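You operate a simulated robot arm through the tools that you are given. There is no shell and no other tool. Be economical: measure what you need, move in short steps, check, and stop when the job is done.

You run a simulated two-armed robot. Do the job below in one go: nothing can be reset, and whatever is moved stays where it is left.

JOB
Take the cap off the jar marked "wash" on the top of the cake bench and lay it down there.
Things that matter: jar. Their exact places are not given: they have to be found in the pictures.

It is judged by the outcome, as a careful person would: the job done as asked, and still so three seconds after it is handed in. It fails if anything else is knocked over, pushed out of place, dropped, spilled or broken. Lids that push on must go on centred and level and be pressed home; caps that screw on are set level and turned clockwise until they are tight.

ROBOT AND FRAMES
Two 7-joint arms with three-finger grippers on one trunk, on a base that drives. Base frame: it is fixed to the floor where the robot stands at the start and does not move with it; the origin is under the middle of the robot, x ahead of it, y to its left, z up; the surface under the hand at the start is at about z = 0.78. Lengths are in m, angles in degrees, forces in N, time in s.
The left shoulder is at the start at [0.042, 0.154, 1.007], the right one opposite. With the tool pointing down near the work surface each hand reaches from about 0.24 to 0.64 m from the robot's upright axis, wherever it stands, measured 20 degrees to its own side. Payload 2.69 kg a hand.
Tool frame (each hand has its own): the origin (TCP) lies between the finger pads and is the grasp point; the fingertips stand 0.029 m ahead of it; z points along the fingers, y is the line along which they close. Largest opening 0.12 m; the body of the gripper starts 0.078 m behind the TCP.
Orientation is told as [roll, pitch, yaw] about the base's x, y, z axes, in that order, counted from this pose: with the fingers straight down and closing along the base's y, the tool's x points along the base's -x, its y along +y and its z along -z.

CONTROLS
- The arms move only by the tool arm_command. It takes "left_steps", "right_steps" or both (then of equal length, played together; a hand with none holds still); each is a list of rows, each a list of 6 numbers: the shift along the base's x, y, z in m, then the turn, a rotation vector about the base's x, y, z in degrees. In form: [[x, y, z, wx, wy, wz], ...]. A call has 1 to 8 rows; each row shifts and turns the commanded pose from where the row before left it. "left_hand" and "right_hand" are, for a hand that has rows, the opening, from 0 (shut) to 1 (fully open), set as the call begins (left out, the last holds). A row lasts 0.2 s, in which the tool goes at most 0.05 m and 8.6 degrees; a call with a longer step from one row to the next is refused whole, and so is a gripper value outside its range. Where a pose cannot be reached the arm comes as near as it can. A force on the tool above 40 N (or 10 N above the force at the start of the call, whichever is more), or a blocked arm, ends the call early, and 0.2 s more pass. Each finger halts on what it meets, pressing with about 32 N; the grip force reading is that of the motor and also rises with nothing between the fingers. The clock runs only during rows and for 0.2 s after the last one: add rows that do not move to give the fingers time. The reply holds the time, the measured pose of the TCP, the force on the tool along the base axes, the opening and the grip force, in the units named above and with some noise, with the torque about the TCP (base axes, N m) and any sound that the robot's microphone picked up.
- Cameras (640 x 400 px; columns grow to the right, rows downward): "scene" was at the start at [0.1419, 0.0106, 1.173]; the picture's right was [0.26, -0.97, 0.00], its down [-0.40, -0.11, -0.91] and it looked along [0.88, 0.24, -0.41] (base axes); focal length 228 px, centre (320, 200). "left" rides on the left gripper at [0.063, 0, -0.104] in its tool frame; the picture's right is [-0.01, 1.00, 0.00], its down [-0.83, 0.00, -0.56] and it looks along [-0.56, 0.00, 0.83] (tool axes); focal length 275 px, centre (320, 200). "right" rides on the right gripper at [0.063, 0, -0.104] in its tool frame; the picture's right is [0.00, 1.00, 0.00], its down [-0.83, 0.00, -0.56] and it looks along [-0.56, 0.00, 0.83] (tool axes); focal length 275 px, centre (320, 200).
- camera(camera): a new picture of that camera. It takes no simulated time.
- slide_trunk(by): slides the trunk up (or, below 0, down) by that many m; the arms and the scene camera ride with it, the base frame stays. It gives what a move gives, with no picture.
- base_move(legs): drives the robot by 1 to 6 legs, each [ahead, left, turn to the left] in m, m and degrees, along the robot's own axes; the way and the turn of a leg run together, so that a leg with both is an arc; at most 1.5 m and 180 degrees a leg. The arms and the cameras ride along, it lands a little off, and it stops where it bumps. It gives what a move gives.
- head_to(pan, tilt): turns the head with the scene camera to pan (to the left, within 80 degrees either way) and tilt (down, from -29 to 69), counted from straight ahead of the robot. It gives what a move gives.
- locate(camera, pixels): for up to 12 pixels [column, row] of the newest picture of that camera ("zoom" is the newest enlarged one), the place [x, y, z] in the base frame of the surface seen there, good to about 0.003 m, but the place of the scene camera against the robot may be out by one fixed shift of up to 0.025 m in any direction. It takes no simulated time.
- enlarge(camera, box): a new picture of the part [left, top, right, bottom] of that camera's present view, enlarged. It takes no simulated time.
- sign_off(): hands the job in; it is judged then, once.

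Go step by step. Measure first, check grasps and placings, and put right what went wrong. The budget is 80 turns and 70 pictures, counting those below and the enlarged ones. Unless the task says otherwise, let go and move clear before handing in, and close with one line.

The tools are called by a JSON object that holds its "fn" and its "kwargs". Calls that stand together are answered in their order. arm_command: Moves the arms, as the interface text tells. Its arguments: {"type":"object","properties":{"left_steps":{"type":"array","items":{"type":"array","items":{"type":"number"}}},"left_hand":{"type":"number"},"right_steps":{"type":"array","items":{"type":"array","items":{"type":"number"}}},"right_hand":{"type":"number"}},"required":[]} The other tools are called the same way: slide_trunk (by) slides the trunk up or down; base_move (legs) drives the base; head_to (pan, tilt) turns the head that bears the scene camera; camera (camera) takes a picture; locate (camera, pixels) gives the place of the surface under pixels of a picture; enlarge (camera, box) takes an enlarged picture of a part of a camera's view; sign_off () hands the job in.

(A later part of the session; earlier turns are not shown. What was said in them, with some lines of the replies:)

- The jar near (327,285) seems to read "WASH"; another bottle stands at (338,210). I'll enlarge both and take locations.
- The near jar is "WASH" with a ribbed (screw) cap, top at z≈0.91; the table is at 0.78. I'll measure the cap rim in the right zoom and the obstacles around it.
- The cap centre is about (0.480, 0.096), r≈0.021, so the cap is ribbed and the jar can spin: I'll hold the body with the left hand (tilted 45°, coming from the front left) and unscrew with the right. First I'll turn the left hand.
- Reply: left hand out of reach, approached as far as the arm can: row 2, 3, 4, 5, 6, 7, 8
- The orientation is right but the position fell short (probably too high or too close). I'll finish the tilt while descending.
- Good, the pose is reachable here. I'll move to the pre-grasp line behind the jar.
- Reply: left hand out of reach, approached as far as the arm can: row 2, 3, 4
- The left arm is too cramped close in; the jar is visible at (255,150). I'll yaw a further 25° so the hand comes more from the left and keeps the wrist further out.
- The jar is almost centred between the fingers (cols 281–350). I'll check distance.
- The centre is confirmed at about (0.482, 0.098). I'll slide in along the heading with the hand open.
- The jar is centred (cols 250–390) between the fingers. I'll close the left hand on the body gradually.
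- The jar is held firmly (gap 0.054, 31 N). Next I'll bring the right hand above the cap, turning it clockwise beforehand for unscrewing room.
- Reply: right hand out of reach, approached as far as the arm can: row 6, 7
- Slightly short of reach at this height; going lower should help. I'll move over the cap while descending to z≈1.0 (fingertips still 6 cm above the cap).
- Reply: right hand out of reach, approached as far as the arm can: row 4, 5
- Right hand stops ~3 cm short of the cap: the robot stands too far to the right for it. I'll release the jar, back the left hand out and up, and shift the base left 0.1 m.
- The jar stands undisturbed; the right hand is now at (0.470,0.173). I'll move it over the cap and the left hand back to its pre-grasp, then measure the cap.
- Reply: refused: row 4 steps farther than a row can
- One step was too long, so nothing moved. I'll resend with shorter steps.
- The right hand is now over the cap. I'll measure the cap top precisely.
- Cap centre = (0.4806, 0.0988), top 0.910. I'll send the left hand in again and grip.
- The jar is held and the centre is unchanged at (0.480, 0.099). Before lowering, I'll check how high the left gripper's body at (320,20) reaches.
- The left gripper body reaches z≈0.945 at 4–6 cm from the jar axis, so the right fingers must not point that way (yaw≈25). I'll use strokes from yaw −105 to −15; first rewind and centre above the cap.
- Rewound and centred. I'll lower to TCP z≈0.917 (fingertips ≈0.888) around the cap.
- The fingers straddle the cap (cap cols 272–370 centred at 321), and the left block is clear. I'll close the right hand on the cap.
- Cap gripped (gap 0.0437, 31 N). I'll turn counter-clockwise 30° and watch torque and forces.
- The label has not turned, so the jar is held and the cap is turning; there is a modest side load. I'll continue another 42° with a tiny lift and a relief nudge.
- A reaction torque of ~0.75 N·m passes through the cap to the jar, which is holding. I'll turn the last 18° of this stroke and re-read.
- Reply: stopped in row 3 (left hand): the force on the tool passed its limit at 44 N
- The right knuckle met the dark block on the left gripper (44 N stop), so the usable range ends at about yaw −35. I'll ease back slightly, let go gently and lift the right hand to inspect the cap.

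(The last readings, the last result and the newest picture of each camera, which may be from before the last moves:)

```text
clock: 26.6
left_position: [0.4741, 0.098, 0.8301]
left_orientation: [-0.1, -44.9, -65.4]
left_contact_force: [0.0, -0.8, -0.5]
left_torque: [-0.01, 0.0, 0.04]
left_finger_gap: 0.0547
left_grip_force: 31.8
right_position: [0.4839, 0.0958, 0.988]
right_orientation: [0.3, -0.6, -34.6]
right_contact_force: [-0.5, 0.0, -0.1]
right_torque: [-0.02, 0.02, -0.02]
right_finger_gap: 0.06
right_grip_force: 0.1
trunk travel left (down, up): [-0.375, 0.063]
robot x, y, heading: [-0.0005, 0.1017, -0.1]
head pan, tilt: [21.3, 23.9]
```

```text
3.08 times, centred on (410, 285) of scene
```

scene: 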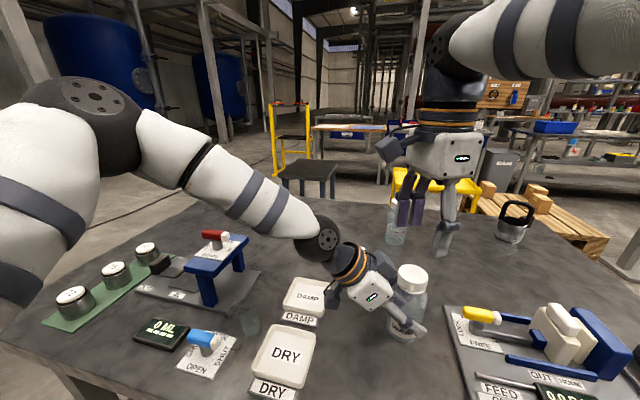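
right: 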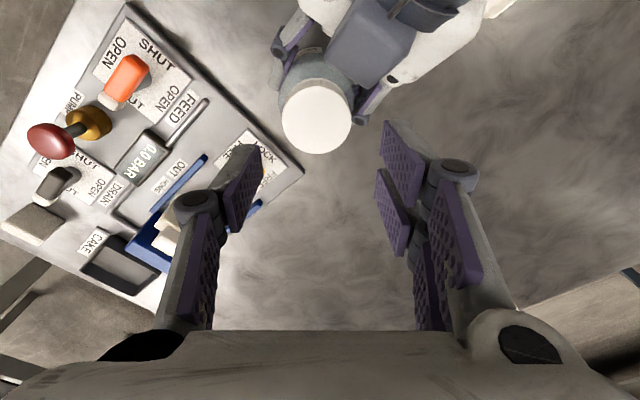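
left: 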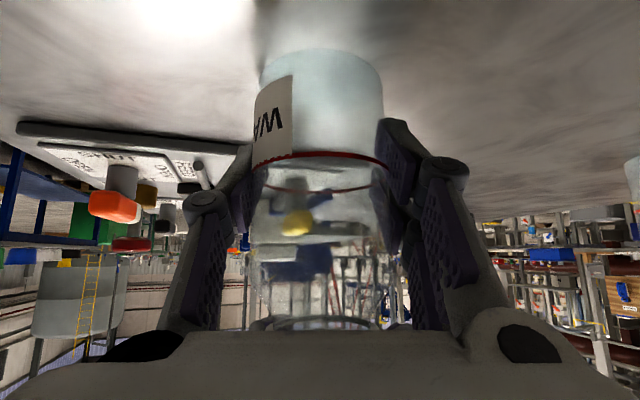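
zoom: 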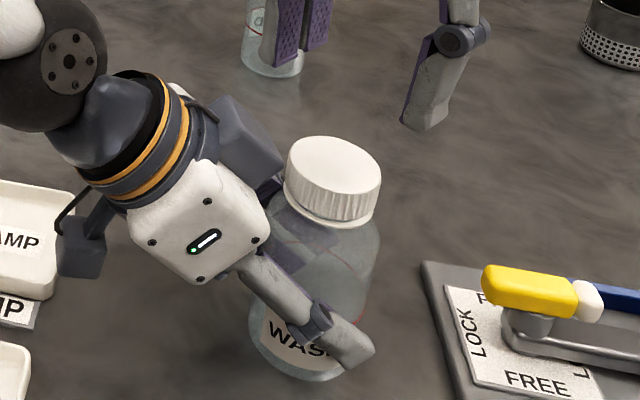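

The jar leans slightly in the left grip, and the cap seems to have risen a little. I'll measure the cap plane.

{"fn": "locate", "kwargs": {"camera": "right", "pixels": [[316, 118], [287, 118], [346, 118], [316, 90], [316, 148], [296, 98], [337, 139], [337, 98], [296, 139]]}}

{"fn": "camera", "kwargs": {"camera": "left"}}

{"fn": "enlarge", "kwargs": {"camera": "right", "box": [250, 30, 390, 170]}}

```text
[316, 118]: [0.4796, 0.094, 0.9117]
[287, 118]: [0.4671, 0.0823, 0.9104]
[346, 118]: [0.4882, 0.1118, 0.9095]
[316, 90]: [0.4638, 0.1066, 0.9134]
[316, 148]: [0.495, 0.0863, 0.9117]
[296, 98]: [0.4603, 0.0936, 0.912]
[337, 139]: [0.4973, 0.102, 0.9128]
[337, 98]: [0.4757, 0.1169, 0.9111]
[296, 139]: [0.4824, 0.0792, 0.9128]
```

```text
36 pictures are left
```

left: 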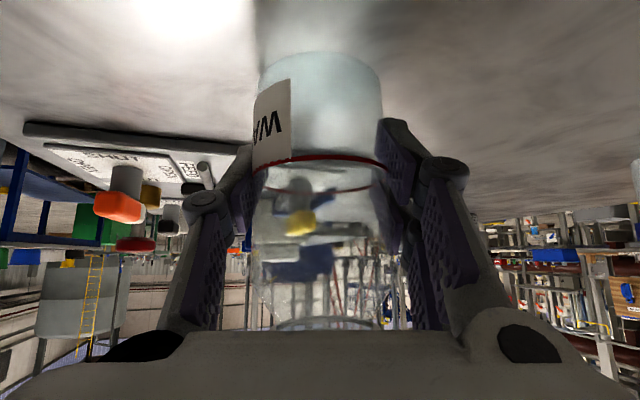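

```text
2.86 times, centred on (320, 100) of right
```

zoom: 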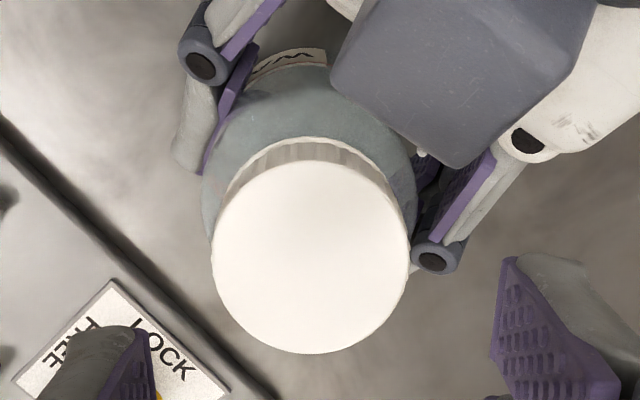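

Cap top is now 0.912 (≈1.3 mm up), level, centre (0.4787,0.0973): the thread is working. I'll rewind to yaw ≈ −118 and re-grip a bit higher for more clearance.

{"fn": "arm_command", "kwargs": {"right_steps": [[-0.003, 0.001, 0, 0, 0, -8.4], [-0.002, 0.0005, 0, 0, 0, -8.4], [0, 0, 0, 0, 0, -8.4], [0, 0, 0, 0, 0, -8.4], [0, 0, 0, 0, 0, -8.4], [0, 0, 0, 0, 0, -8.4], [0, 0, 0, 0, 0, -8.4], [0, 0, 0, 0, 0, -8.4]]}}

{"fn": "arm_command", "kwargs": {"right_steps": [[0, 0, 0, 0, 0, -8.4], [0, 0, 0, 0, 0, -7.5], [0, 0, -0.03, 0, 0, 0], [0, 0, -0.02, 0, 0, 0], [0, 0, -0.015, 0, 0, 0], [0, 0, 0, 0, 0, 0]]}}

{"fn": "camera", "kwargs": {"camera": "right"}}

```text
clock: 28.4
left_position: [0.476, 0.0987, 0.8307]
left_orientation: [-0.1, -45.0, -65.4]
left_contact_force: [0.5, 0.8, -0.4]
left_torque: [-0.01, -0.03, 0.02]
left_finger_gap: 0.0546
left_grip_force: 32.1
right_position: [0.4791, 0.0975, 0.9879]
right_orientation: [0.3, -0.6, -101.9]
right_contact_force: [-0.1, 0.4, -0.7]
right_torque: [0.03, 0.04, 0.02]
right_finger_gap: 0.0599
right_grip_force: 0.1
trunk travel left (down, up): [-0.375, 0.063]
robot x, y, heading: [-0.001, 0.1036, 0.0]
head pan, tilt: [21.3, 23.9]
```

```text
clock: 29.8
left_position: [0.4772, 0.0982, 0.8308]
left_orientation: [-0.2, -45.0, -65.2]
left_contact_force: [12.1, 18.9, -7.3]
left_torque: [-1.92, 0.97, -0.75]
left_finger_gap: 0.0544
left_grip_force: 31.8
right_position: [0.4797, 0.0965, 0.9227]
right_orientation: [0.2, -0.7, -117.7]
right_contact_force: [-12.3, -19.5, 6.1]
right_torque: [0.22, 0.14, 0.82]
right_finger_gap: 0.0647
right_grip_force: 2.1
trunk travel left (down, up): [-0.375, 0.063]
robot x, y, heading: [-0.0028, 0.1003, -0.0]
head pan, tilt: [21.3, 23.9]
```

```text
34 pictures are left
```

right: 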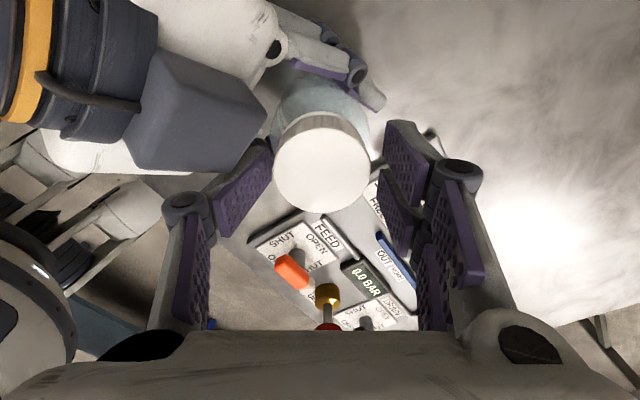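

The left-side finger brushes the block at this yaw (force ~22 N). I'll ease back to about −104, then grip.

{"fn": "arm_command", "kwargs": {"right_steps": [[0, 0, 0, 0, 0, 7], [0, 0, 0, 0, 0, 7], [0, 0, 0, 0, 0, 0]]}}

{"fn": "arm_command", "kwargs": {"right_steps": [[-0.001, 0, 0, 0, 0, 0], [0, 0, 0, 0, 0, 0], [0, 0, 0, 0, 0, 0]], "right_hand": 0.25}}

{"fn": "camera", "kwargs": {"camera": "right"}}

```text
clock: 30.6
left_position: [0.4768, 0.0983, 0.8304]
left_orientation: [-0.1, -44.8, -65.5]
left_contact_force: [0.5, 0.1, 0.5]
left_torque: [0.0, 0.0, 0.03]
left_finger_gap: 0.0545
left_grip_force: 32.5
right_position: [0.4789, 0.0972, 0.9218]
right_orientation: [0.4, -0.6, -103.6]
right_contact_force: [0.1, -0.2, 0.1]
right_torque: [0.0, 0.01, 0.03]
right_finger_gap: 0.0601
right_grip_force: 0.1
trunk travel left (down, up): [-0.375, 0.063]
robot x, y, heading: [-0.0018, 0.0997, -0.1]
head pan, tilt: [21.3, 23.9]
```

```text
clock: 31.4
left_position: [0.4755, 0.0974, 0.8307]
left_orientation: [-0.1, -44.9, -65.5]
left_contact_force: [1.3, -5.9, -3.0]
left_torque: [0.23, 0.01, -0.03]
left_finger_gap: 0.0546
left_grip_force: 32.1
right_position: [0.4781, 0.0964, 0.9224]
right_orientation: [0.2, -0.5, -103.7]
right_contact_force: [-0.7, 3.8, 2.1]
right_torque: [0.19, 0.15, -0.02]
right_finger_gap: 0.0452
right_grip_force: 32.0
trunk travel left (down, up): [-0.375, 0.063]
robot x, y, heading: [-0.0016, 0.0996, -0.4]
head pan, tilt: [21.3, 23.9]
```

```text
33 pictures are left
```

right: 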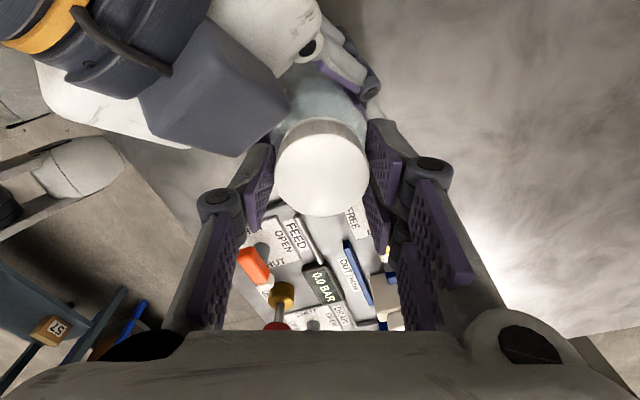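

Gripped again. I'll turn counter-clockwise 64° with a slight rise following the thread.

{"fn": "arm_command", "kwargs": {"right_steps": [[0, 0, 0.0001, 0, 0, 8], [0, 0, 0.0001, 0, 0, 8], [0, 0, 0.0002, 0, 0, 8], [0, 0, 0.0002, 0, 0, 8], [0, 0, 0.0002, 0, 0, 8], [0, 0, 0.0002, 0, 0, 8], [0, 0, 0.0002, 0, 0, 8], [0, 0, 0.0002, 0, 0, 8]]}}

{"fn": "camera", "kwargs": {"camera": "left"}}

```text
clock: 33.2
left_position: [0.4756, 0.0994, 0.8308]
left_orientation: [-0.1, -45.1, -65.4]
left_contact_force: [2.6, 3.0, -0.1]
left_torque: [-0.42, 0.16, 0.01]
left_finger_gap: 0.0547
left_grip_force: 31.9
right_position: [0.4771, 0.096, 0.9238]
right_orientation: [0.2, -0.7, -39.5]
right_contact_force: [-2.5, -2.7, 0.3]
right_torque: [0.19, 0.1, -0.03]
right_finger_gap: 0.0453
right_grip_force: 32.3
trunk travel left (down, up): [-0.375, 0.063]
robot x, y, heading: [0.0031, 0.0994, 0.3]
head pan, tilt: [21.3, 23.9]
```

```text
32 pictures are left
```

left: 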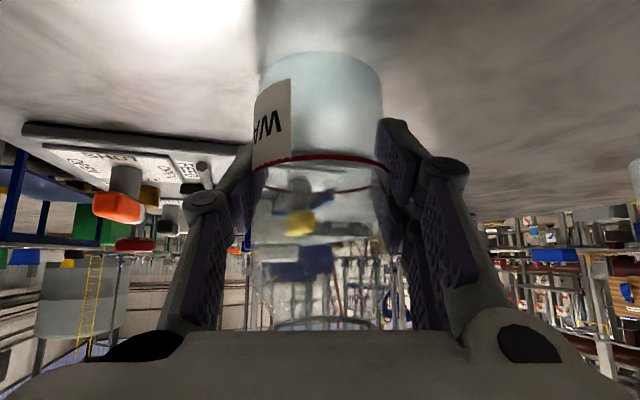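

Torque is nearly zero and the jar is steady: the cap turns freely. I'll test-lift 2 mm to see whether it's free.

{"fn": "arm_command", "kwargs": {"right_steps": [[0, 0, 0.001, 0, 0, 0], [0, 0, 0.001, 0, 0, 0]]}}

```text
clock: 33.8
left_position: [0.476, 0.099, 0.8315]
left_orientation: [0.1, -45.0, -65.5]
left_contact_force: [0.9, 4.2, 8.9]
left_torque: [-0.26, 0.09, 0.0]
left_finger_gap: 0.0546
left_grip_force: 32.4
right_position: [0.4779, 0.0962, 0.925]
right_orientation: [0.1, -0.6, -39.7]
right_contact_force: [-2.1, -3.7, -9.0]
right_torque: [-0.18, 0.0, 0.07]
right_finger_gap: 0.0452
right_grip_force: 31.8
trunk travel left (down, up): [-0.375, 0.063]
robot x, y, heading: [-0.001, 0.0989, 0.2]
head pan, tilt: [21.3, 23.9]
```

It pulls back 9 N, so it's still threaded. I'll let go, lift clear, rewind and repeat.

{"fn": "arm_command", "kwargs": {"right_steps": [[0, 0, -0.0015, 0, 0, 0], [0, 0, 0, 0, 0, 0]]}}

{"fn": "arm_command", "kwargs": {"right_steps": [[0, 0, 0, 0, 0, 0], [0, 0, 0, 0, 0, 0], [0, 0, 0.025, 0, 0, 0], [0, 0, 0.025, 0, 0, -8], [0, 0, 0, 0, 0, -8], [0, 0, 0, 0, 0, -8], [0, 0, 0, 0, 0, -8], [0, 0, 0, 0, 0, -8]], "right_hand": 0.5}}

{"fn": "camera", "kwargs": {"camera": "right"}}

```text
clock: 34.4
left_position: [0.4769, 0.0995, 0.8308]
left_orientation: [0.0, -44.9, -65.3]
left_contact_force: [4.4, 7.4, 5.1]
left_torque: [-0.36, 0.08, 0.03]
left_finger_gap: 0.0547
left_grip_force: 31.6
right_position: [0.4786, 0.0963, 0.9248]
right_orientation: [0.2, -0.6, -39.7]
right_contact_force: [-4.1, -8.7, -5.4]
right_torque: [-0.34, 0.33, 0.0]
right_finger_gap: 0.045
right_grip_force: 32.2
trunk travel left (down, up): [-0.375, 0.063]
robot x, y, heading: [-0.0009, 0.0987, -0.1]
head pan, tilt: [21.3, 23.9]
```

```text
clock: 36.2
left_position: [0.4755, 0.099, 0.8305]
left_orientation: [-0.1, -44.9, -65.4]
left_contact_force: [0.9, 0.3, -0.2]
left_torque: [0.0, 0.01, -0.01]
left_finger_gap: 0.0548
left_grip_force: 32.1
right_position: [0.4766, 0.0967, 0.9748]
right_orientation: [0.4, -0.7, -79.9]
right_contact_force: [-0.1, 0.4, 0.4]
right_torque: [-0.02, 0.02, -0.01]
right_finger_gap: 0.0599
right_grip_force: 0.1
trunk travel left (down, up): [-0.375, 0.063]
robot x, y, heading: [0.0027, 0.0998, -0.1]
head pan, tilt: [21.3, 23.9]
```

```text
31 pictures are left
```

right: 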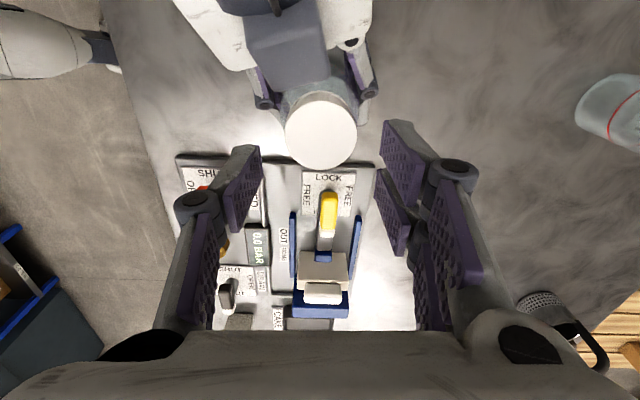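

{"fn": "locate", "kwargs": {"camera": "right", "pixels": [[320, 130], [289, 130], [352, 130], [320, 102], [320, 161], [299, 109], [342, 152], [342, 109], [299, 152]]}}

{"fn": "arm_command", "kwargs": {"right_steps": [[0, 0, 0, 0, 0, -8], [0, 0, 0, 0, 0, -8], [0, 0, 0, 0, 0, -8], [0, 0, 0, 0, 0, 0]]}}

```text
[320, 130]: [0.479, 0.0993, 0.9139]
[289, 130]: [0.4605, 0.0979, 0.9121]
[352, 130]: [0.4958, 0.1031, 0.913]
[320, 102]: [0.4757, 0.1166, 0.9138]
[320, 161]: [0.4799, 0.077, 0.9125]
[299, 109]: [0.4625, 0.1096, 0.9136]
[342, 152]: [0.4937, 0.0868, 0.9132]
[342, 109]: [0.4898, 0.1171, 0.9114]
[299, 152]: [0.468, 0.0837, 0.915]
```

```text
clock: 37.2
left_position: [0.4761, 0.0995, 0.8296]
left_orientation: [-0.2, -44.9, -65.4]
left_contact_force: [0.0, 0.2, -0.8]
left_torque: [0.0, 0.0, 0.04]
left_finger_gap: 0.0544
left_grip_force: 32.0
right_position: [0.4775, 0.0958, 0.9744]
right_orientation: [0.4, -0.5, -103.7]
right_contact_force: [0.0, 0.2, 0.7]
right_torque: [0.01, -0.01, -0.06]
right_finger_gap: 0.0601
right_grip_force: 0.0
trunk travel left (down, up): [-0.375, 0.063]
robot x, y, heading: [0.0009, 0.097, 0.2]
head pan, tilt: [21.3, 23.9]
```

Cap top is now 0.913, centre (0.478, 0.0985), so it's rising steadily. Lower, grip and turn again.

{"fn": "arm_command", "kwargs": {"right_steps": [[0.0005, 0.002, -0.02, 0, 0, 0], [0, 0, -0.02, 0, 0, 0], [0, 0, -0.01, 0, 0, 0], [0, 0, 0, 0, 0, 0]]}}

{"fn": "arm_command", "kwargs": {"right_steps": [[0, 0, 0, 0, 0, 0], [0, 0, 0, 0, 0, 0], [0, 0, 0, 0, 0, 0]], "right_hand": 0.25}}

{"fn": "arm_command", "kwargs": {"right_steps": [[0, 0, 0.0001, 0, 0, 8], [0, 0, 0.0002, 0, 0, 8], [0, 0, 0.0002, 0, 0, 8], [0, 0, 0.0002, 0, 0, 8], [0, 0, 0.0002, 0, 0, 8], [0, 0, 0.0002, 0, 0, 8], [0, 0, 0.0002, 0, 0, 8], [0, 0, 0.0002, 0, 0, 8]]}}

{"fn": "arm_command", "kwargs": {"right_steps": [[0, 0, 0.001, 0, 0, 0], [0, 0, 0.001, 0, 0, 0]]}}

```text
clock: 38.2
left_position: [0.4751, 0.0991, 0.8311]
left_orientation: [0.0, -44.9, -65.4]
left_contact_force: [0.4, -0.1, 0.1]
left_torque: [0.04, 0.02, -0.01]
left_finger_gap: 0.0542
left_grip_force: 32.2
right_position: [0.4773, 0.0995, 0.9252]
right_orientation: [0.3, -0.7, -103.7]
right_contact_force: [-0.1, 0.2, -0.3]
right_torque: [-0.01, 0.02, -0.01]
right_finger_gap: 0.0603
right_grip_force: 0.1
trunk travel left (down, up): [-0.375, 0.063]
robot x, y, heading: [-0.0038, 0.0973, -0.2]
head pan, tilt: [21.3, 23.9]
```

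```text
clock: 39.0
left_position: [0.4759, 0.0989, 0.8304]
left_orientation: [-0.2, -44.8, -65.4]
left_contact_force: [-11.1, 3.6, 2.2]
left_torque: [-0.18, -0.44, -0.05]
left_finger_gap: 0.0543
left_grip_force: 32.6
right_position: [0.4779, 0.0998, 0.9255]
right_orientation: [0.4, -0.6, -103.7]
right_contact_force: [10.4, -3.5, -0.9]
right_torque: [-0.09, -0.59, 0.06]
right_finger_gap: 0.0432
right_grip_force: 31.8
trunk travel left (down, up): [-0.375, 0.063]
robot x, y, heading: [-0.0007, 0.0986, -0.2]
head pan, tilt: [21.3, 23.9]
```

```text
clock: 40.8
left_position: [0.4771, 0.0996, 0.8309]
left_orientation: [-0.1, -45.0, -65.5]
left_contact_force: [9.2, 3.7, -5.4]
left_torque: [-0.7, -0.17, 0.45]
left_finger_gap: 0.0549
left_grip_force: 31.6
right_position: [0.4783, 0.0979, 0.925]
right_orientation: [0.1, -0.6, -39.6]
right_contact_force: [-10.6, -2.7, 4.7]
right_torque: [0.35, 1.1, -0.38]
right_finger_gap: 0.0436
right_grip_force: 32.1
trunk travel left (down, up): [-0.375, 0.063]
robot x, y, heading: [0.0008, 0.0989, -0.2]
head pan, tilt: [21.3, 23.9]
```

```text
clock: 41.4
left_position: [0.4769, 0.0976, 0.8317]
left_orientation: [0.0, -45.0, -65.4]
left_contact_force: [11.5, 5.7, 5.0]
left_torque: [-0.39, 0.49, 0.12]
left_finger_gap: 0.0547
left_grip_force: 31.7
right_position: [0.4778, 0.0971, 0.9274]
right_orientation: [0.1, -0.6, -39.6]
right_contact_force: [-11.1, -4.5, -4.0]
right_torque: [-0.14, 0.52, -0.09]
right_finger_gap: 0.0432
right_grip_force: 32.0
trunk travel left (down, up): [-0.375, 0.063]
robot x, y, heading: [0.0058, 0.1023, 0.0]
head pan, tilt: [21.3, 23.9]
```

Still held (−4 N from +5 N after lifting), about 200° turned so far. Another stroke follows.

{"fn": "arm_command", "kwargs": {"right_steps": [[0, 0, -0.001, 0, 0, 0], [0, 0, 0, 0, 0, 0]]}}

{"fn": "arm_command", "kwargs": {"right_steps": [[0, 0, 0, 0, 0, 0], [0, 0, 0, 0, 0, 0], [0, 0, 0.025, 0, 0, 0], [0, 0, 0.025, 0, 0, -8], [0, 0, 0, 0, 0, -8], [0, 0, 0, 0, 0, -8], [0, 0, 0, 0, 0, -8], [0, 0, 0, 0, 0, -8]], "right_hand": 0.5}}

{"fn": "camera", "kwargs": {"camera": "right"}}

{"fn": "locate", "kwargs": {"camera": "right", "pixels": [[320, 130], [289, 130], [352, 130], [320, 102], [320, 161], [299, 109], [342, 152], [342, 109], [299, 152]]}}

{"fn": "arm_command", "kwargs": {"right_steps": [[0, 0, 0, 0, 0, -8], [0, 0, 0, 0, 0, -8], [0, 0, 0, 0, 0, -8], [0, 0, 0, 0, 0, 0]]}}

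```text
clock: 42.0
left_position: [0.4764, 0.0985, 0.8316]
left_orientation: [0.0, -44.8, -65.3]
left_contact_force: [14.2, 6.9, 2.7]
left_torque: [-0.58, 0.64, 0.07]
left_finger_gap: 0.0545
left_grip_force: 31.7
right_position: [0.4782, 0.0971, 0.9275]
right_orientation: [0.1, -0.7, -39.7]
right_contact_force: [-13.6, -7.3, -3.8]
right_torque: [-0.12, 0.67, -0.1]
right_finger_gap: 0.0436
right_grip_force: 32.2
trunk travel left (down, up): [-0.375, 0.063]
robot x, y, heading: [-0.0026, 0.1004, 0.3]
head pan, tilt: [21.3, 23.9]
```

```text
clock: 43.8
left_position: [0.4756, 0.0979, 0.831]
left_orientation: [-0.1, -44.9, -65.4]
left_contact_force: [0.4, 0.1, -0.1]
left_torque: [0.01, -0.01, -0.01]
left_finger_gap: 0.0548
left_grip_force: 31.8
right_position: [0.477, 0.0984, 0.9758]
right_orientation: [0.3, -0.7, -79.8]
right_contact_force: [-1.0, 0.8, 0.4]
right_torque: [0.01, 0.0, 0.0]
right_finger_gap: 0.06
right_grip_force: 0.1
trunk travel left (down, up): [-0.375, 0.063]
robot x, y, heading: [-0.0034, 0.1006, -0.0]
head pan, tilt: [21.3, 23.9]
```

```text
30 pictures are left
```

right: 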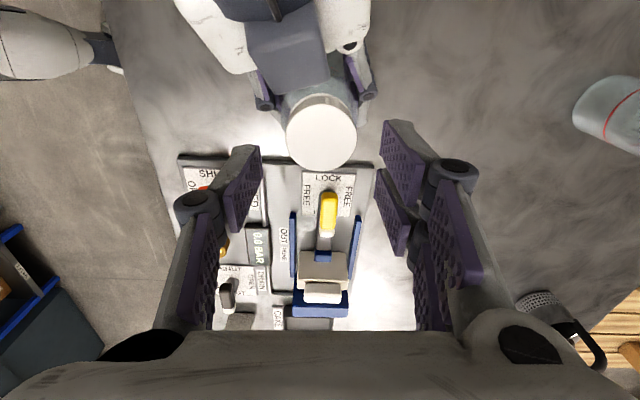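

```text
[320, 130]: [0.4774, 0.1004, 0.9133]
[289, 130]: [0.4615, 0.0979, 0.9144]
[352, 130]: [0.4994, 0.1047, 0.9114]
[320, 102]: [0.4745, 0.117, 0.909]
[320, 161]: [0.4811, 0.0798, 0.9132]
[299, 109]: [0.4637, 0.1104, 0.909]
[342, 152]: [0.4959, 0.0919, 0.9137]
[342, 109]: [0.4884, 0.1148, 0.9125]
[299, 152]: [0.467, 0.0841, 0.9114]
```

```text
clock: 44.8
left_position: [0.4766, 0.0989, 0.8309]
left_orientation: [0.0, -45.0, -65.4]
left_contact_force: [-0.2, 0.2, -1.1]
left_torque: [0.05, -0.01, -0.01]
left_finger_gap: 0.0548
left_grip_force: 32.1
right_position: [0.4776, 0.0992, 0.9769]
right_orientation: [0.2, -0.5, -103.8]
right_contact_force: [-0.1, -0.6, -0.7]
right_torque: [0.0, 0.01, 0.01]
right_finger_gap: 0.06
right_grip_force: 0.1
trunk travel left (down, up): [-0.375, 0.063]
robot x, y, heading: [-0.0026, 0.1016, 0.1]
head pan, tilt: [21.3, 23.9]
```

Readings sit around 0.912–0.914 within noise. I'll do another stroke and then look at the gap beneath the cap from the scene camera.

{"fn": "enlarge", "kwargs": {"camera": "scene", "box": [370, 240, 450, 300]}}

{"fn": "arm_command", "kwargs": {"right_steps": [[0.0008, 0.0, -0.02, 0, 0, 0], [0, 0, -0.02, 0, 0, 0], [0, 0, -0.0115, 0, 0, 0], [0, 0, 0, 0, 0, 0]]}}

{"fn": "arm_command", "kwargs": {"right_steps": [[0, 0, 0, 0, 0, 0], [0, 0, 0, 0, 0, 0], [0, 0, 0, 0, 0, 0]], "right_hand": 0.25}}

{"fn": "arm_command", "kwargs": {"right_steps": [[0, 0, 0.0002, 0, 0, 8], [0, 0, 0.0002, 0, 0, 8], [0, 0, 0.0002, 0, 0, 8], [0, 0, 0.0002, 0, 0, 8], [0, 0, 0.0002, 0, 0, 8], [0, 0, 0.0002, 0, 0, 8], [0, 0, 0.0002, 0, 0, 8], [0, 0, 0.0002, 0, 0, 8]]}}

{"fn": "camera", "kwargs": {"camera": "left"}}

{"fn": "arm_command", "kwargs": {"right_steps": [[0, 0, 0.001, 0, 0, 0], [0, 0, 0.001, 0, 0, 0]]}}

```text
6.67 times, centred on (410, 270) of scene
```

zoom: 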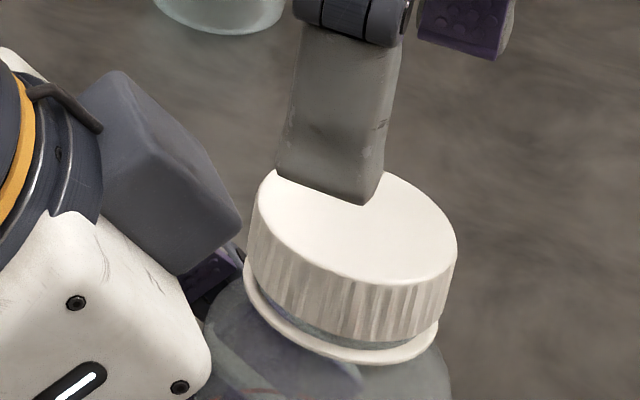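

```text
clock: 45.8
left_position: [0.476, 0.0995, 0.8313]
left_orientation: [-0.1, -44.8, -65.3]
left_contact_force: [0.8, -0.8, -0.1]
left_torque: [-0.01, 0.06, 0.02]
left_finger_gap: 0.0544
left_grip_force: 32.3
right_position: [0.4789, 0.0983, 0.9245]
right_orientation: [0.3, -0.6, -103.7]
right_contact_force: [0.0, 0.9, -0.3]
right_torque: [0.0, 0.03, 0.02]
right_finger_gap: 0.0598
right_grip_force: 0.1
trunk travel left (down, up): [-0.375, 0.063]
robot x, y, heading: [0.001, 0.101, 0.2]
head pan, tilt: [21.3, 23.9]
```

```text
clock: 46.6
left_position: [0.4756, 0.0989, 0.8305]
left_orientation: [0.0, -44.9, -65.5]
left_contact_force: [-0.6, 0.7, 0.0]
left_torque: [-0.14, -0.07, 0.04]
left_finger_gap: 0.0545
left_grip_force: 31.9
right_position: [0.4793, 0.0984, 0.9259]
right_orientation: [0.3, -0.6, -103.8]
right_contact_force: [0.4, -1.5, -0.4]
right_torque: [-0.01, -0.04, -0.03]
right_finger_gap: 0.0462
right_grip_force: 32.3
trunk travel left (down, up): [-0.375, 0.063]
robot x, y, heading: [-0.0019, 0.1, -0.1]
head pan, tilt: [21.3, 23.9]
```

```text
clock: 48.4
left_position: [0.4755, 0.0975, 0.8306]
left_orientation: [-0.2, -44.8, -65.5]
left_contact_force: [7.9, 6.0, 0.9]
left_torque: [-0.4, 0.55, 0.04]
left_finger_gap: 0.0547
left_grip_force: 32.0
right_position: [0.4794, 0.0986, 0.9271]
right_orientation: [0.3, -0.8, -39.5]
right_contact_force: [-7.4, -5.6, -1.0]
right_torque: [-0.13, 0.19, -0.04]
right_finger_gap: 0.0458
right_grip_force: 31.9
trunk travel left (down, up): [-0.375, 0.063]
robot x, y, heading: [0.0027, 0.1029, -0.2]
head pan, tilt: [21.3, 23.9]
```

```text
28 pictures are left
```

left: 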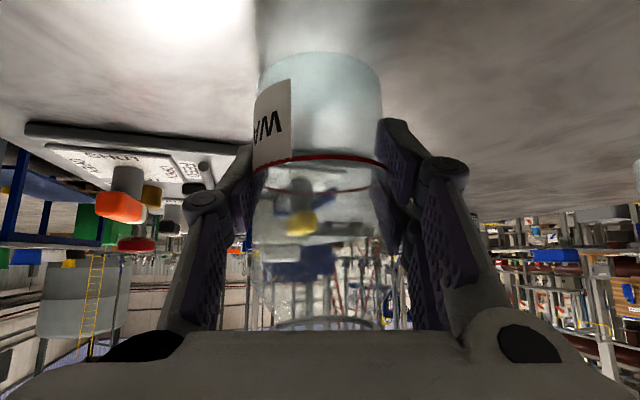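

```text
clock: 49.0
left_position: [0.4762, 0.0987, 0.8307]
left_orientation: [-0.2, -44.9, -65.4]
left_contact_force: [4.5, 2.1, 2.8]
left_torque: [-0.15, 0.4, 0.04]
left_finger_gap: 0.0547
left_grip_force: 32.3
right_position: [0.4792, 0.0983, 0.9279]
right_orientation: [0.3, -0.5, -39.7]
right_contact_force: [-4.5, -1.2, -3.6]
right_torque: [0.02, 0.03, -0.06]
right_finger_gap: 0.046
right_grip_force: 31.8
trunk travel left (down, up): [-0.375, 0.063]
robot x, y, heading: [-0.0, 0.0997, 0.0]
head pan, tilt: [21.3, 23.9]
```

The gap beneath the cap was clearly visible, and pulling 2 mm now costs only 2.6 N. I'll lift another 3 mm carefully.

{"fn": "arm_command", "kwargs": {"right_steps": [[0, 0, 0.001, 0, 0, 0], [0, 0, 0.001, 0, 0, 0], [0, 0, 0.001, 0, 0, 0], [0, 0, 0, 0, 0, 0]]}}

{"fn": "enlarge", "kwargs": {"camera": "scene", "box": [370, 240, 450, 300]}}

```text
clock: 50.0
left_position: [0.4757, 0.0986, 0.8305]
left_orientation: [-0.1, -44.9, -65.4]
left_contact_force: [2.9, 1.6, 0.0]
left_torque: [-0.14, 0.26, 0.03]
left_finger_gap: 0.0547
left_grip_force: 31.8
right_position: [0.4801, 0.0985, 0.9315]
right_orientation: [0.2, -0.5, -39.8]
right_contact_force: [-3.8, -1.6, -0.5]
right_torque: [-0.03, 0.07, -0.06]
right_finger_gap: 0.0458
right_grip_force: 32.1
trunk travel left (down, up): [-0.375, 0.063]
robot x, y, heading: [0.0011, 0.1017, 0.1]
head pan, tilt: [21.3, 23.9]
```

```text
6.67 times, centred on (410, 270) of scene
```

zoom: 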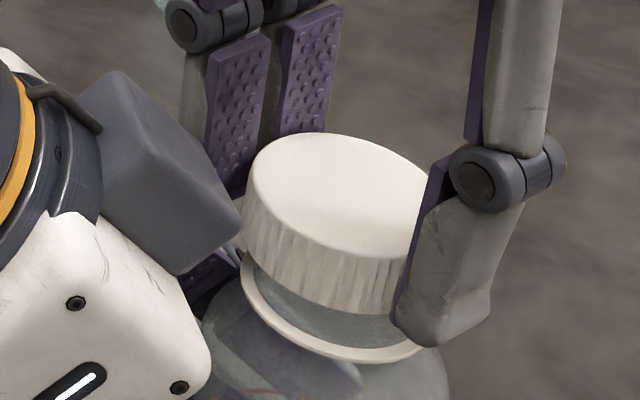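

The pull force vanished and the gap is large (neck visible at (330,330)): the cap is free. I'll lift it straight up.

{"fn": "arm_command", "kwargs": {"right_steps": [[0, 0, 0.005, 0, 0, 0], [0, 0, 0.01, 0, 0, 0], [0, 0, 0.015, 0, 0, 0], [0, 0, 0.02, 0, 0, 0], [0, 0, 0.02, 0, 0, 0], [0, 0, 0.02, 0, 0, 0]]}}

{"fn": "camera", "kwargs": {"camera": "scene"}}

{"fn": "camera", "kwargs": {"camera": "right"}}

```text
clock: 51.4
left_position: [0.4754, 0.0988, 0.8294]
left_orientation: [-0.1, -44.9, -65.4]
left_contact_force: [0.4, 0.0, 0.4]
left_torque: [-0.06, 0.0, -0.01]
left_finger_gap: 0.0548
left_grip_force: 32.2
right_position: [0.4793, 0.0988, 1.0219]
right_orientation: [0.2, -0.7, -39.8]
right_contact_force: [-0.1, -0.2, -0.3]
right_torque: [0.02, 0.0, -0.01]
right_finger_gap: 0.0456
right_grip_force: 31.8
trunk travel left (down, up): [-0.375, 0.063]
robot x, y, heading: [0.0014, 0.0982, 0.1]
head pan, tilt: [21.3, 23.9]
```

```text
26 pictures are left
```

scene: 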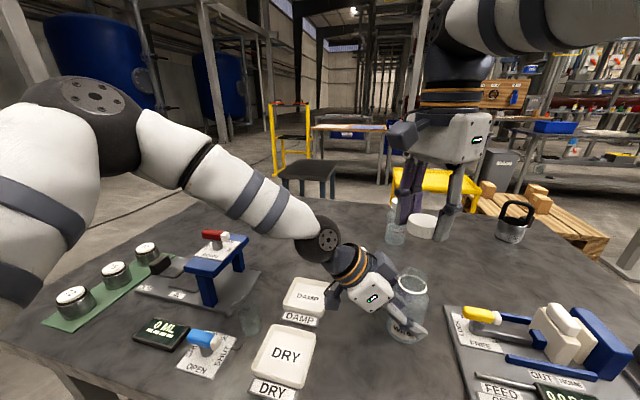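

```text
25 pictures are left
```

right: 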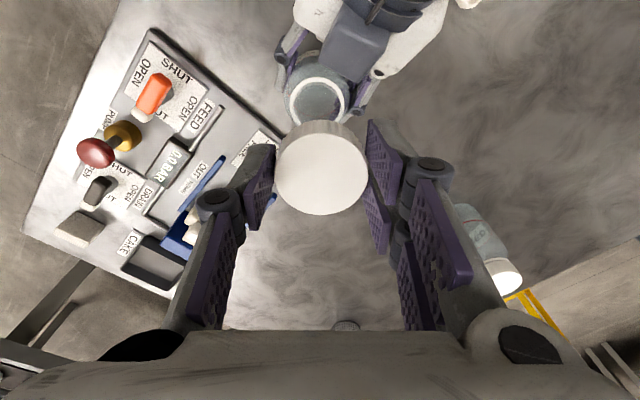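

The cap is off and in the right hand; the jar stands open. I'll check the free table in front of the jar for laying it down.

{"fn": "locate", "kwargs": {"camera": "scene", "pixels": [[380, 375], [360, 350], [400, 360], [445, 320], [470, 375], [315, 340], [300, 385], [350, 395], [430, 250], [350, 260], [450, 285]]}}

```text
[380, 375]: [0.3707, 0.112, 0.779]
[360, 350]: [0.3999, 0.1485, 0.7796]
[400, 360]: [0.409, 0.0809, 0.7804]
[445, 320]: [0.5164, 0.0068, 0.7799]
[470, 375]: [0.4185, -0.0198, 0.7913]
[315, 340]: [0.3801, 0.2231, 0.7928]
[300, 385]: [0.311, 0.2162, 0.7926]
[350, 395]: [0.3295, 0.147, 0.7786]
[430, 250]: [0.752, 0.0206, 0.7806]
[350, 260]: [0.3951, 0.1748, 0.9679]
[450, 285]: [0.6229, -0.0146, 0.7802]
```

Placing is easiest with the left hand out of the way. I'll release the jar gently, back the left hand out and look.

{"fn": "arm_command", "kwargs": {"left_steps": [[0, 0, 0, 0, 0, 0], [0, 0, 0, 0, 0, 0]], "left_hand": 0.5}}

{"fn": "enlarge", "kwargs": {"camera": "scene", "box": [330, 250, 490, 360]}}

{"fn": "camera", "kwargs": {"camera": "left"}}

```text
clock: 52.0
left_position: [0.4764, 0.098, 0.8306]
left_orientation: [0.0, -44.8, -65.4]
left_contact_force: [-0.3, -0.5, -0.8]
left_torque: [0.03, 0.0, -0.01]
left_finger_gap: 0.06
left_grip_force: 0.0
right_position: [0.479, 0.0979, 1.0221]
right_orientation: [0.3, -0.7, -39.7]
right_contact_force: [0.9, -0.5, 0.7]
right_torque: [0.01, 0.02, -0.02]
right_finger_gap: 0.0457
right_grip_force: 32.0
trunk travel left (down, up): [-0.375, 0.063]
robot x, y, heading: [0.0006, 0.1013, 0.0]
head pan, tilt: [21.3, 23.9]
```

```text
3.64 times, centred on (410, 305) of scene
```

zoom: 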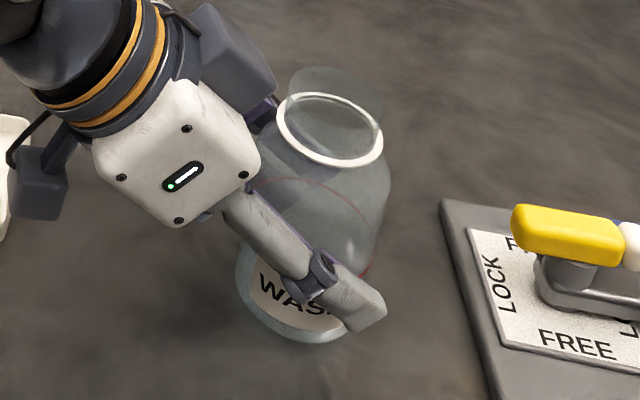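

```text
23 pictures are left
```

left: 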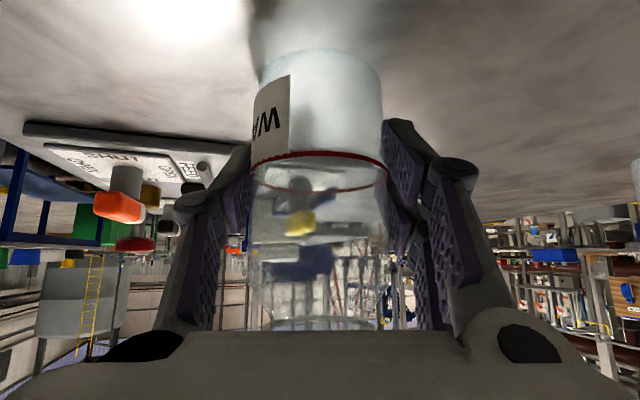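

The jar settled upright. I'll open fully and retreat the left hand, then raise it.

{"fn": "arm_command", "kwargs": {"left_steps": [[0, 0, 0, 0, 0, 0], [0, 0, 0, 0, 0, 0], [0, 0, 0, 0, 0, 0]], "left_hand": 1}}

{"fn": "arm_command", "kwargs": {"left_steps": [[-0.009, 0.021, 0, 0, 0, 0], [-0.009, 0.021, 0, 0, 0, 0], [-0.009, 0.021, 0, 0, 0, 0], [-0.009, 0.021, 0, 0, 0, 0], [-0.006, 0.022, 0.01, 0, 0, 0], [0, 0.02, 0.03, 0, 0, 0], [0, 0.03, 0.03, 0, 0, 0], [0, 0.03, 0.03, 0, 0, 0]]}}

{"fn": "camera", "kwargs": {"camera": "scene"}}

```text
clock: 52.8
left_position: [0.4772, 0.0994, 0.8307]
left_orientation: [-0.1, -44.9, -65.4]
left_contact_force: [0.1, -0.2, 0.0]
left_torque: [0.02, -0.02, -0.01]
left_finger_gap: 0.1199
left_grip_force: 0.0
right_position: [0.4795, 0.0986, 1.0224]
right_orientation: [0.3, -0.7, -39.7]
right_contact_force: [0.5, -0.1, -0.3]
right_torque: [-0.01, 0.03, -0.05]
right_finger_gap: 0.0457
right_grip_force: 32.2
trunk travel left (down, up): [-0.375, 0.063]
robot x, y, heading: [-0.0014, 0.0987, -0.1]
head pan, tilt: [21.3, 23.9]
```

```text
clock: 54.6
left_position: [0.4307, 0.2849, 0.9315]
left_orientation: [0.0, -44.9, -65.4]
left_contact_force: [0.2, -0.7, -0.7]
left_torque: [0.02, 0.04, 0.0]
left_finger_gap: 0.12
left_grip_force: 0.1
right_position: [0.4797, 0.0988, 1.0217]
right_orientation: [0.3, -0.7, -39.8]
right_contact_force: [0.3, -0.6, -0.5]
right_torque: [-0.04, -0.02, 0.01]
right_finger_gap: 0.0455
right_grip_force: 32.2
trunk travel left (down, up): [-0.375, 0.063]
robot x, y, heading: [-0.0005, 0.1003, 0.1]
head pan, tilt: [21.3, 23.9]
```

```text
22 pictures are left
```

scene: 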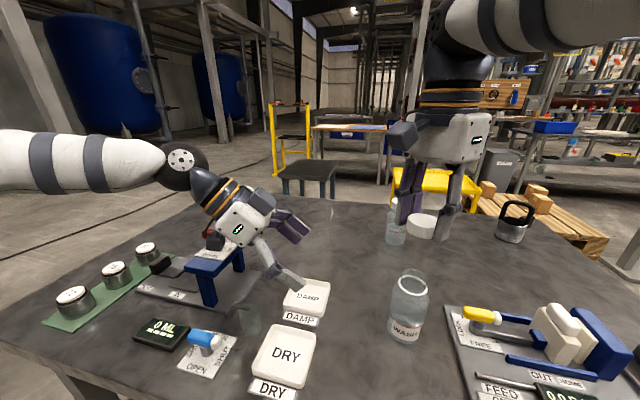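

Jar upright, nothing disturbed. I'll carry the cap to the free table at about (0.37, 0.10) and start lowering.

{"fn": "arm_command", "kwargs": {"right_steps": [[-0.03, 0, 0, 0, 0, 0], [-0.03, 0, 0, 0, 0, 0], [-0.03, 0, 0, 0, 0, 0], [-0.02, 0, -0.02, 0, 0, 0], [0, 0, -0.04, 0, 0, 0], [0, 0, -0.04, 0, 0, 0], [0, 0, -0.04, 0, 0, 0], [0, 0, -0.03, 0, 0, 0]]}}

{"fn": "camera", "kwargs": {"camera": "right"}}

{"fn": "camera", "kwargs": {"camera": "scene"}}

```text
clock: 56.4
left_position: [0.4317, 0.2833, 0.9312]
left_orientation: [-0.1, -44.9, -65.5]
left_contact_force: [0.3, 1.1, -0.1]
left_torque: [0.01, -0.01, 0.0]
left_finger_gap: 0.12
left_grip_force: 0.1
right_position: [0.3692, 0.1003, 0.8526]
right_orientation: [0.3, -0.7, -39.7]
right_contact_force: [-0.4, 0.5, 1.0]
right_torque: [-0.01, 0.02, 0.01]
right_finger_gap: 0.0452
right_grip_force: 32.4
trunk travel left (down, up): [-0.375, 0.063]
robot x, y, heading: [0.0032, 0.1005, 0.4]
head pan, tilt: [21.3, 23.9]
```

```text
21 pictures are left
```

right: 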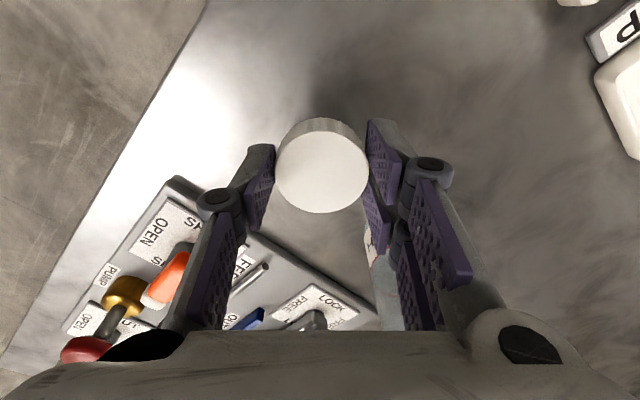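

```text
20 pictures are left
```

scene: 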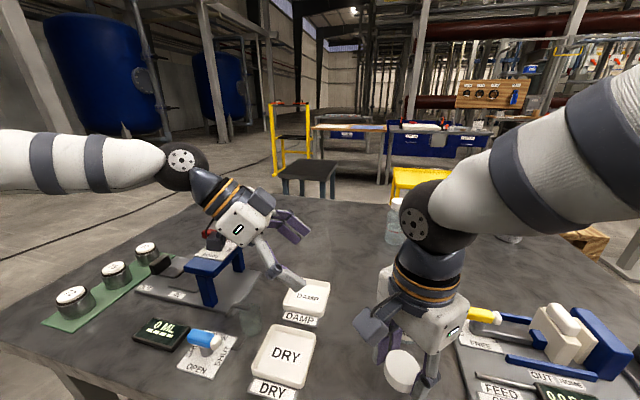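

The cap hangs over free table. I'll lower in small steps until the table pushes back.

{"fn": "arm_command", "kwargs": {"right_steps": [[0, 0, -0.012, 0, 0, 0], [0, 0, -0.01, 0, 0, 0], [0, 0, -0.006, 0, 0, 0], [0, 0, -0.003, 0, 0, 0], [0, 0, -0.002, 0, 0, 0]]}}

```text
clock: 57.6
left_position: [0.4314, 0.2829, 0.9303]
left_orientation: [-0.1, -44.9, -65.4]
left_contact_force: [-0.4, 0.3, -0.2]
left_torque: [0.04, -0.02, 0.01]
left_finger_gap: 0.1196
left_grip_force: 0.1
right_position: [0.3699, 0.099, 0.8182]
right_orientation: [0.3, -0.5, -39.7]
right_contact_force: [-1.0, -0.6, 0.8]
right_torque: [0.0, 0.0, -0.02]
right_finger_gap: 0.0451
right_grip_force: 32.3
trunk travel left (down, up): [-0.375, 0.063]
robot x, y, heading: [0.0056, 0.0988, 0.1]
head pan, tilt: [21.3, 23.9]
```

{"fn": "arm_command", "kwargs": {"right_steps": [[0, 0, -0.002, 0, 0, 0], [0, 0, -0.002, 0, 0, 0]]}}

{"fn": "enlarge", "kwargs": {"camera": "scene", "box": [360, 330, 450, 400]}}

```text
clock: 58.2
left_position: [0.4313, 0.2834, 0.9302]
left_orientation: [0.0, -45.0, -65.3]
left_contact_force: [0.5, 0.1, -1.1]
left_torque: [0.02, -0.02, 0.04]
left_finger_gap: 0.1199
left_grip_force: 0.0
right_position: [0.3687, 0.0992, 0.8154]
right_orientation: [0.3, -0.5, -39.5]
right_contact_force: [0.4, 0.0, -0.1]
right_torque: [-0.02, 0.0, 0.0]
right_finger_gap: 0.0452
right_grip_force: 31.5
trunk travel left (down, up): [-0.375, 0.063]
robot x, y, heading: [0.0025, 0.1015, -0.0]
head pan, tilt: [21.3, 23.9]
```

```text
5.71 times, centred on (405, 365) of scene
```

zoom: 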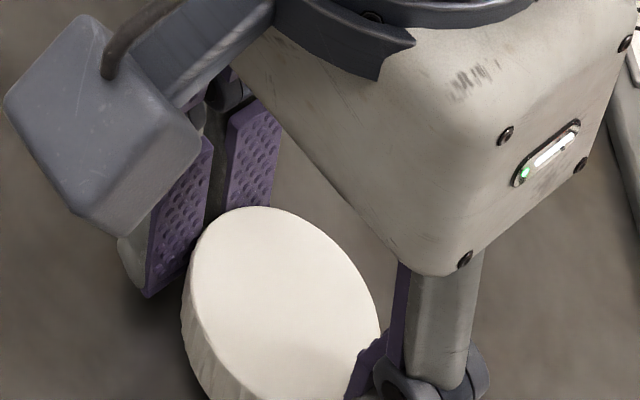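

No contact yet. I'll check the cap's top height and level, and continue down in 1 mm steps.

{"fn": "locate", "kwargs": {"camera": "zoom", "pixels": [[270, 300], [220, 240], [330, 350], [250, 360], [300, 240], [210, 290]]}}

{"fn": "arm_command", "kwargs": {"right_steps": [[0, 0, -0.001, 0, 0, 0], [0, 0, -0.001, 0, 0, 0], [0, 0, -0.001, 0, 0, 0]]}}

```text
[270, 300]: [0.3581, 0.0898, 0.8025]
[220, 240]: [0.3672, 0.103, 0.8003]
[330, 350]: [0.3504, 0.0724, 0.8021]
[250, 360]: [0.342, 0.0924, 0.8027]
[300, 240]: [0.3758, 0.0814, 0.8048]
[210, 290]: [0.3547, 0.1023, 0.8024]
```

```text
clock: 59.0
left_position: [0.4323, 0.2839, 0.9312]
left_orientation: [-0.1, -45.0, -65.5]
left_contact_force: [-0.1, 0.3, 0.1]
left_torque: [-0.01, 0.03, -0.01]
left_finger_gap: 0.1199
left_grip_force: 0.0
right_position: [0.3683, 0.0996, 0.8119]
right_orientation: [0.3, -0.5, -39.6]
right_contact_force: [0.5, 0.1, -0.2]
right_torque: [-0.02, 0.01, 0.02]
right_finger_gap: 0.0451
right_grip_force: 31.4
trunk travel left (down, up): [-0.375, 0.063]
robot x, y, heading: [-0.0015, 0.0994, 0.0]
head pan, tilt: [21.3, 23.9]
```

The cap is level (top ≈0.80) and there is still no contact; fingertips at ~0.783. A couple more millimetres.

{"fn": "arm_command", "kwargs": {"right_steps": [[0, 0, -0.001, 0, 0, 0], [0, 0, -0.001, 0, 0, 0], [0, 0, 0, 0, 0, 0]]}}

```text
clock: 59.8
left_position: [0.432, 0.2836, 0.9316]
left_orientation: [-0.1, -44.9, -65.5]
left_contact_force: [-0.7, 0.2, -0.1]
left_torque: [0.01, 0.0, 0.0]
left_finger_gap: 0.1199
left_grip_force: 0.1
right_position: [0.368, 0.0996, 0.8111]
right_orientation: [0.4, -0.7, -39.7]
right_contact_force: [-0.6, 2.8, 9.3]
right_torque: [-0.17, -0.06, 0.0]
right_finger_gap: 0.045
right_grip_force: 31.3
trunk travel left (down, up): [-0.375, 0.063]
robot x, y, heading: [-0.0, 0.1002, -0.1]
head pan, tilt: [21.3, 23.9]
```

Contact (9 N upward). I'll release and rise clear.

{"fn": "arm_command", "kwargs": {"right_steps": [[0, 0, 0.001, 0, 0, 0], [0, 0, 0, 0, 0, 0], [0, 0, 0, 0, 0, 0]], "right_hand": 0.6}}

{"fn": "arm_command", "kwargs": {"right_steps": [[0, 0, 0.02, 0, 0, 0], [0, 0, 0.03, 0, 0, 0], [0, 0, 0.04, 0, 0, 0], [0, 0, 0.04, 0, 0, 0], [0, 0, 0.04, 0, 0, 0], [-0.02, -0.03, 0.02, 0, 0, 0], [-0.02, -0.03, 0, 0, 0, 0]]}}

{"fn": "camera", "kwargs": {"camera": "scene"}}

{"fn": "camera", "kwargs": {"camera": "right"}}

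```text
clock: 60.6
left_position: [0.4319, 0.2835, 0.9307]
left_orientation: [-0.1, -44.8, -65.4]
left_contact_force: [-0.2, 0.0, -0.5]
left_torque: [-0.02, -0.04, -0.01]
left_finger_gap: 0.1199
left_grip_force: 0.0
right_position: [0.3697, 0.0987, 0.8124]
right_orientation: [0.3, -0.5, -39.7]
right_contact_force: [1.0, 0.8, -0.2]
right_torque: [-0.03, -0.01, -0.02]
right_finger_gap: 0.072
right_grip_force: 0.1
trunk travel left (down, up): [-0.375, 0.063]
robot x, y, heading: [0.0007, 0.0975, 0.1]
head pan, tilt: [21.3, 23.9]
```

```text
clock: 62.2
left_position: [0.4327, 0.283, 0.9315]
left_orientation: [0.0, -44.9, -65.4]
left_contact_force: [0.0, -0.9, 0.7]
left_torque: [-0.02, 0.01, 0.03]
left_finger_gap: 0.12
left_grip_force: 0.1
right_position: [0.329, 0.0391, 1.0001]
right_orientation: [0.4, -0.8, -39.8]
right_contact_force: [-0.1, 0.4, 0.2]
right_torque: [-0.03, 0.01, -0.02]
right_finger_gap: 0.072
right_grip_force: 0.1
trunk travel left (down, up): [-0.375, 0.063]
robot x, y, heading: [-0.0001, 0.1018, -0.1]
head pan, tilt: [21.3, 23.9]
```

```text
18 pictures are left
```

scene: 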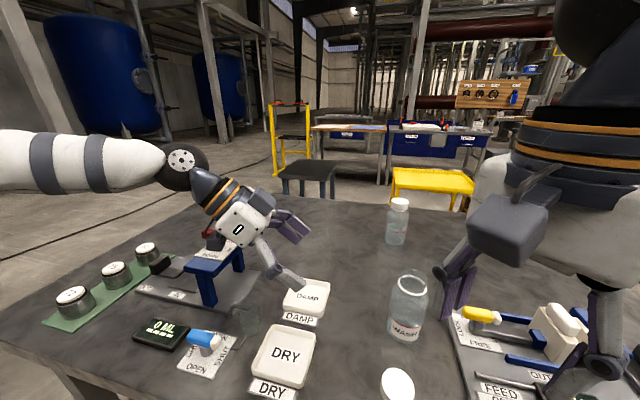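

```text
17 pictures are left
```

right: 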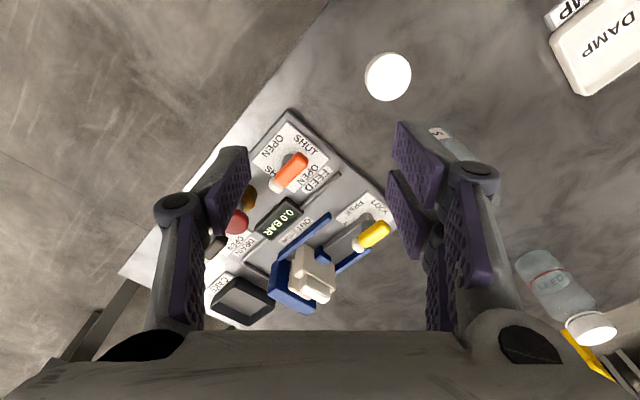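

The cap lies flat on the bench at (388,77 in the right view; 397,385 in the scene), the open WASH jar stands upright at (408,310), and everything else is where it was. Both hands are clear, so I'm handing in.

{"fn": "sign_off", "kwargs": {}}

```text
The job is handed in.
```

The cap is off the "wash" jar and lying flat on the bench in front of it. The open jar is standing upright and nothing else was moved.
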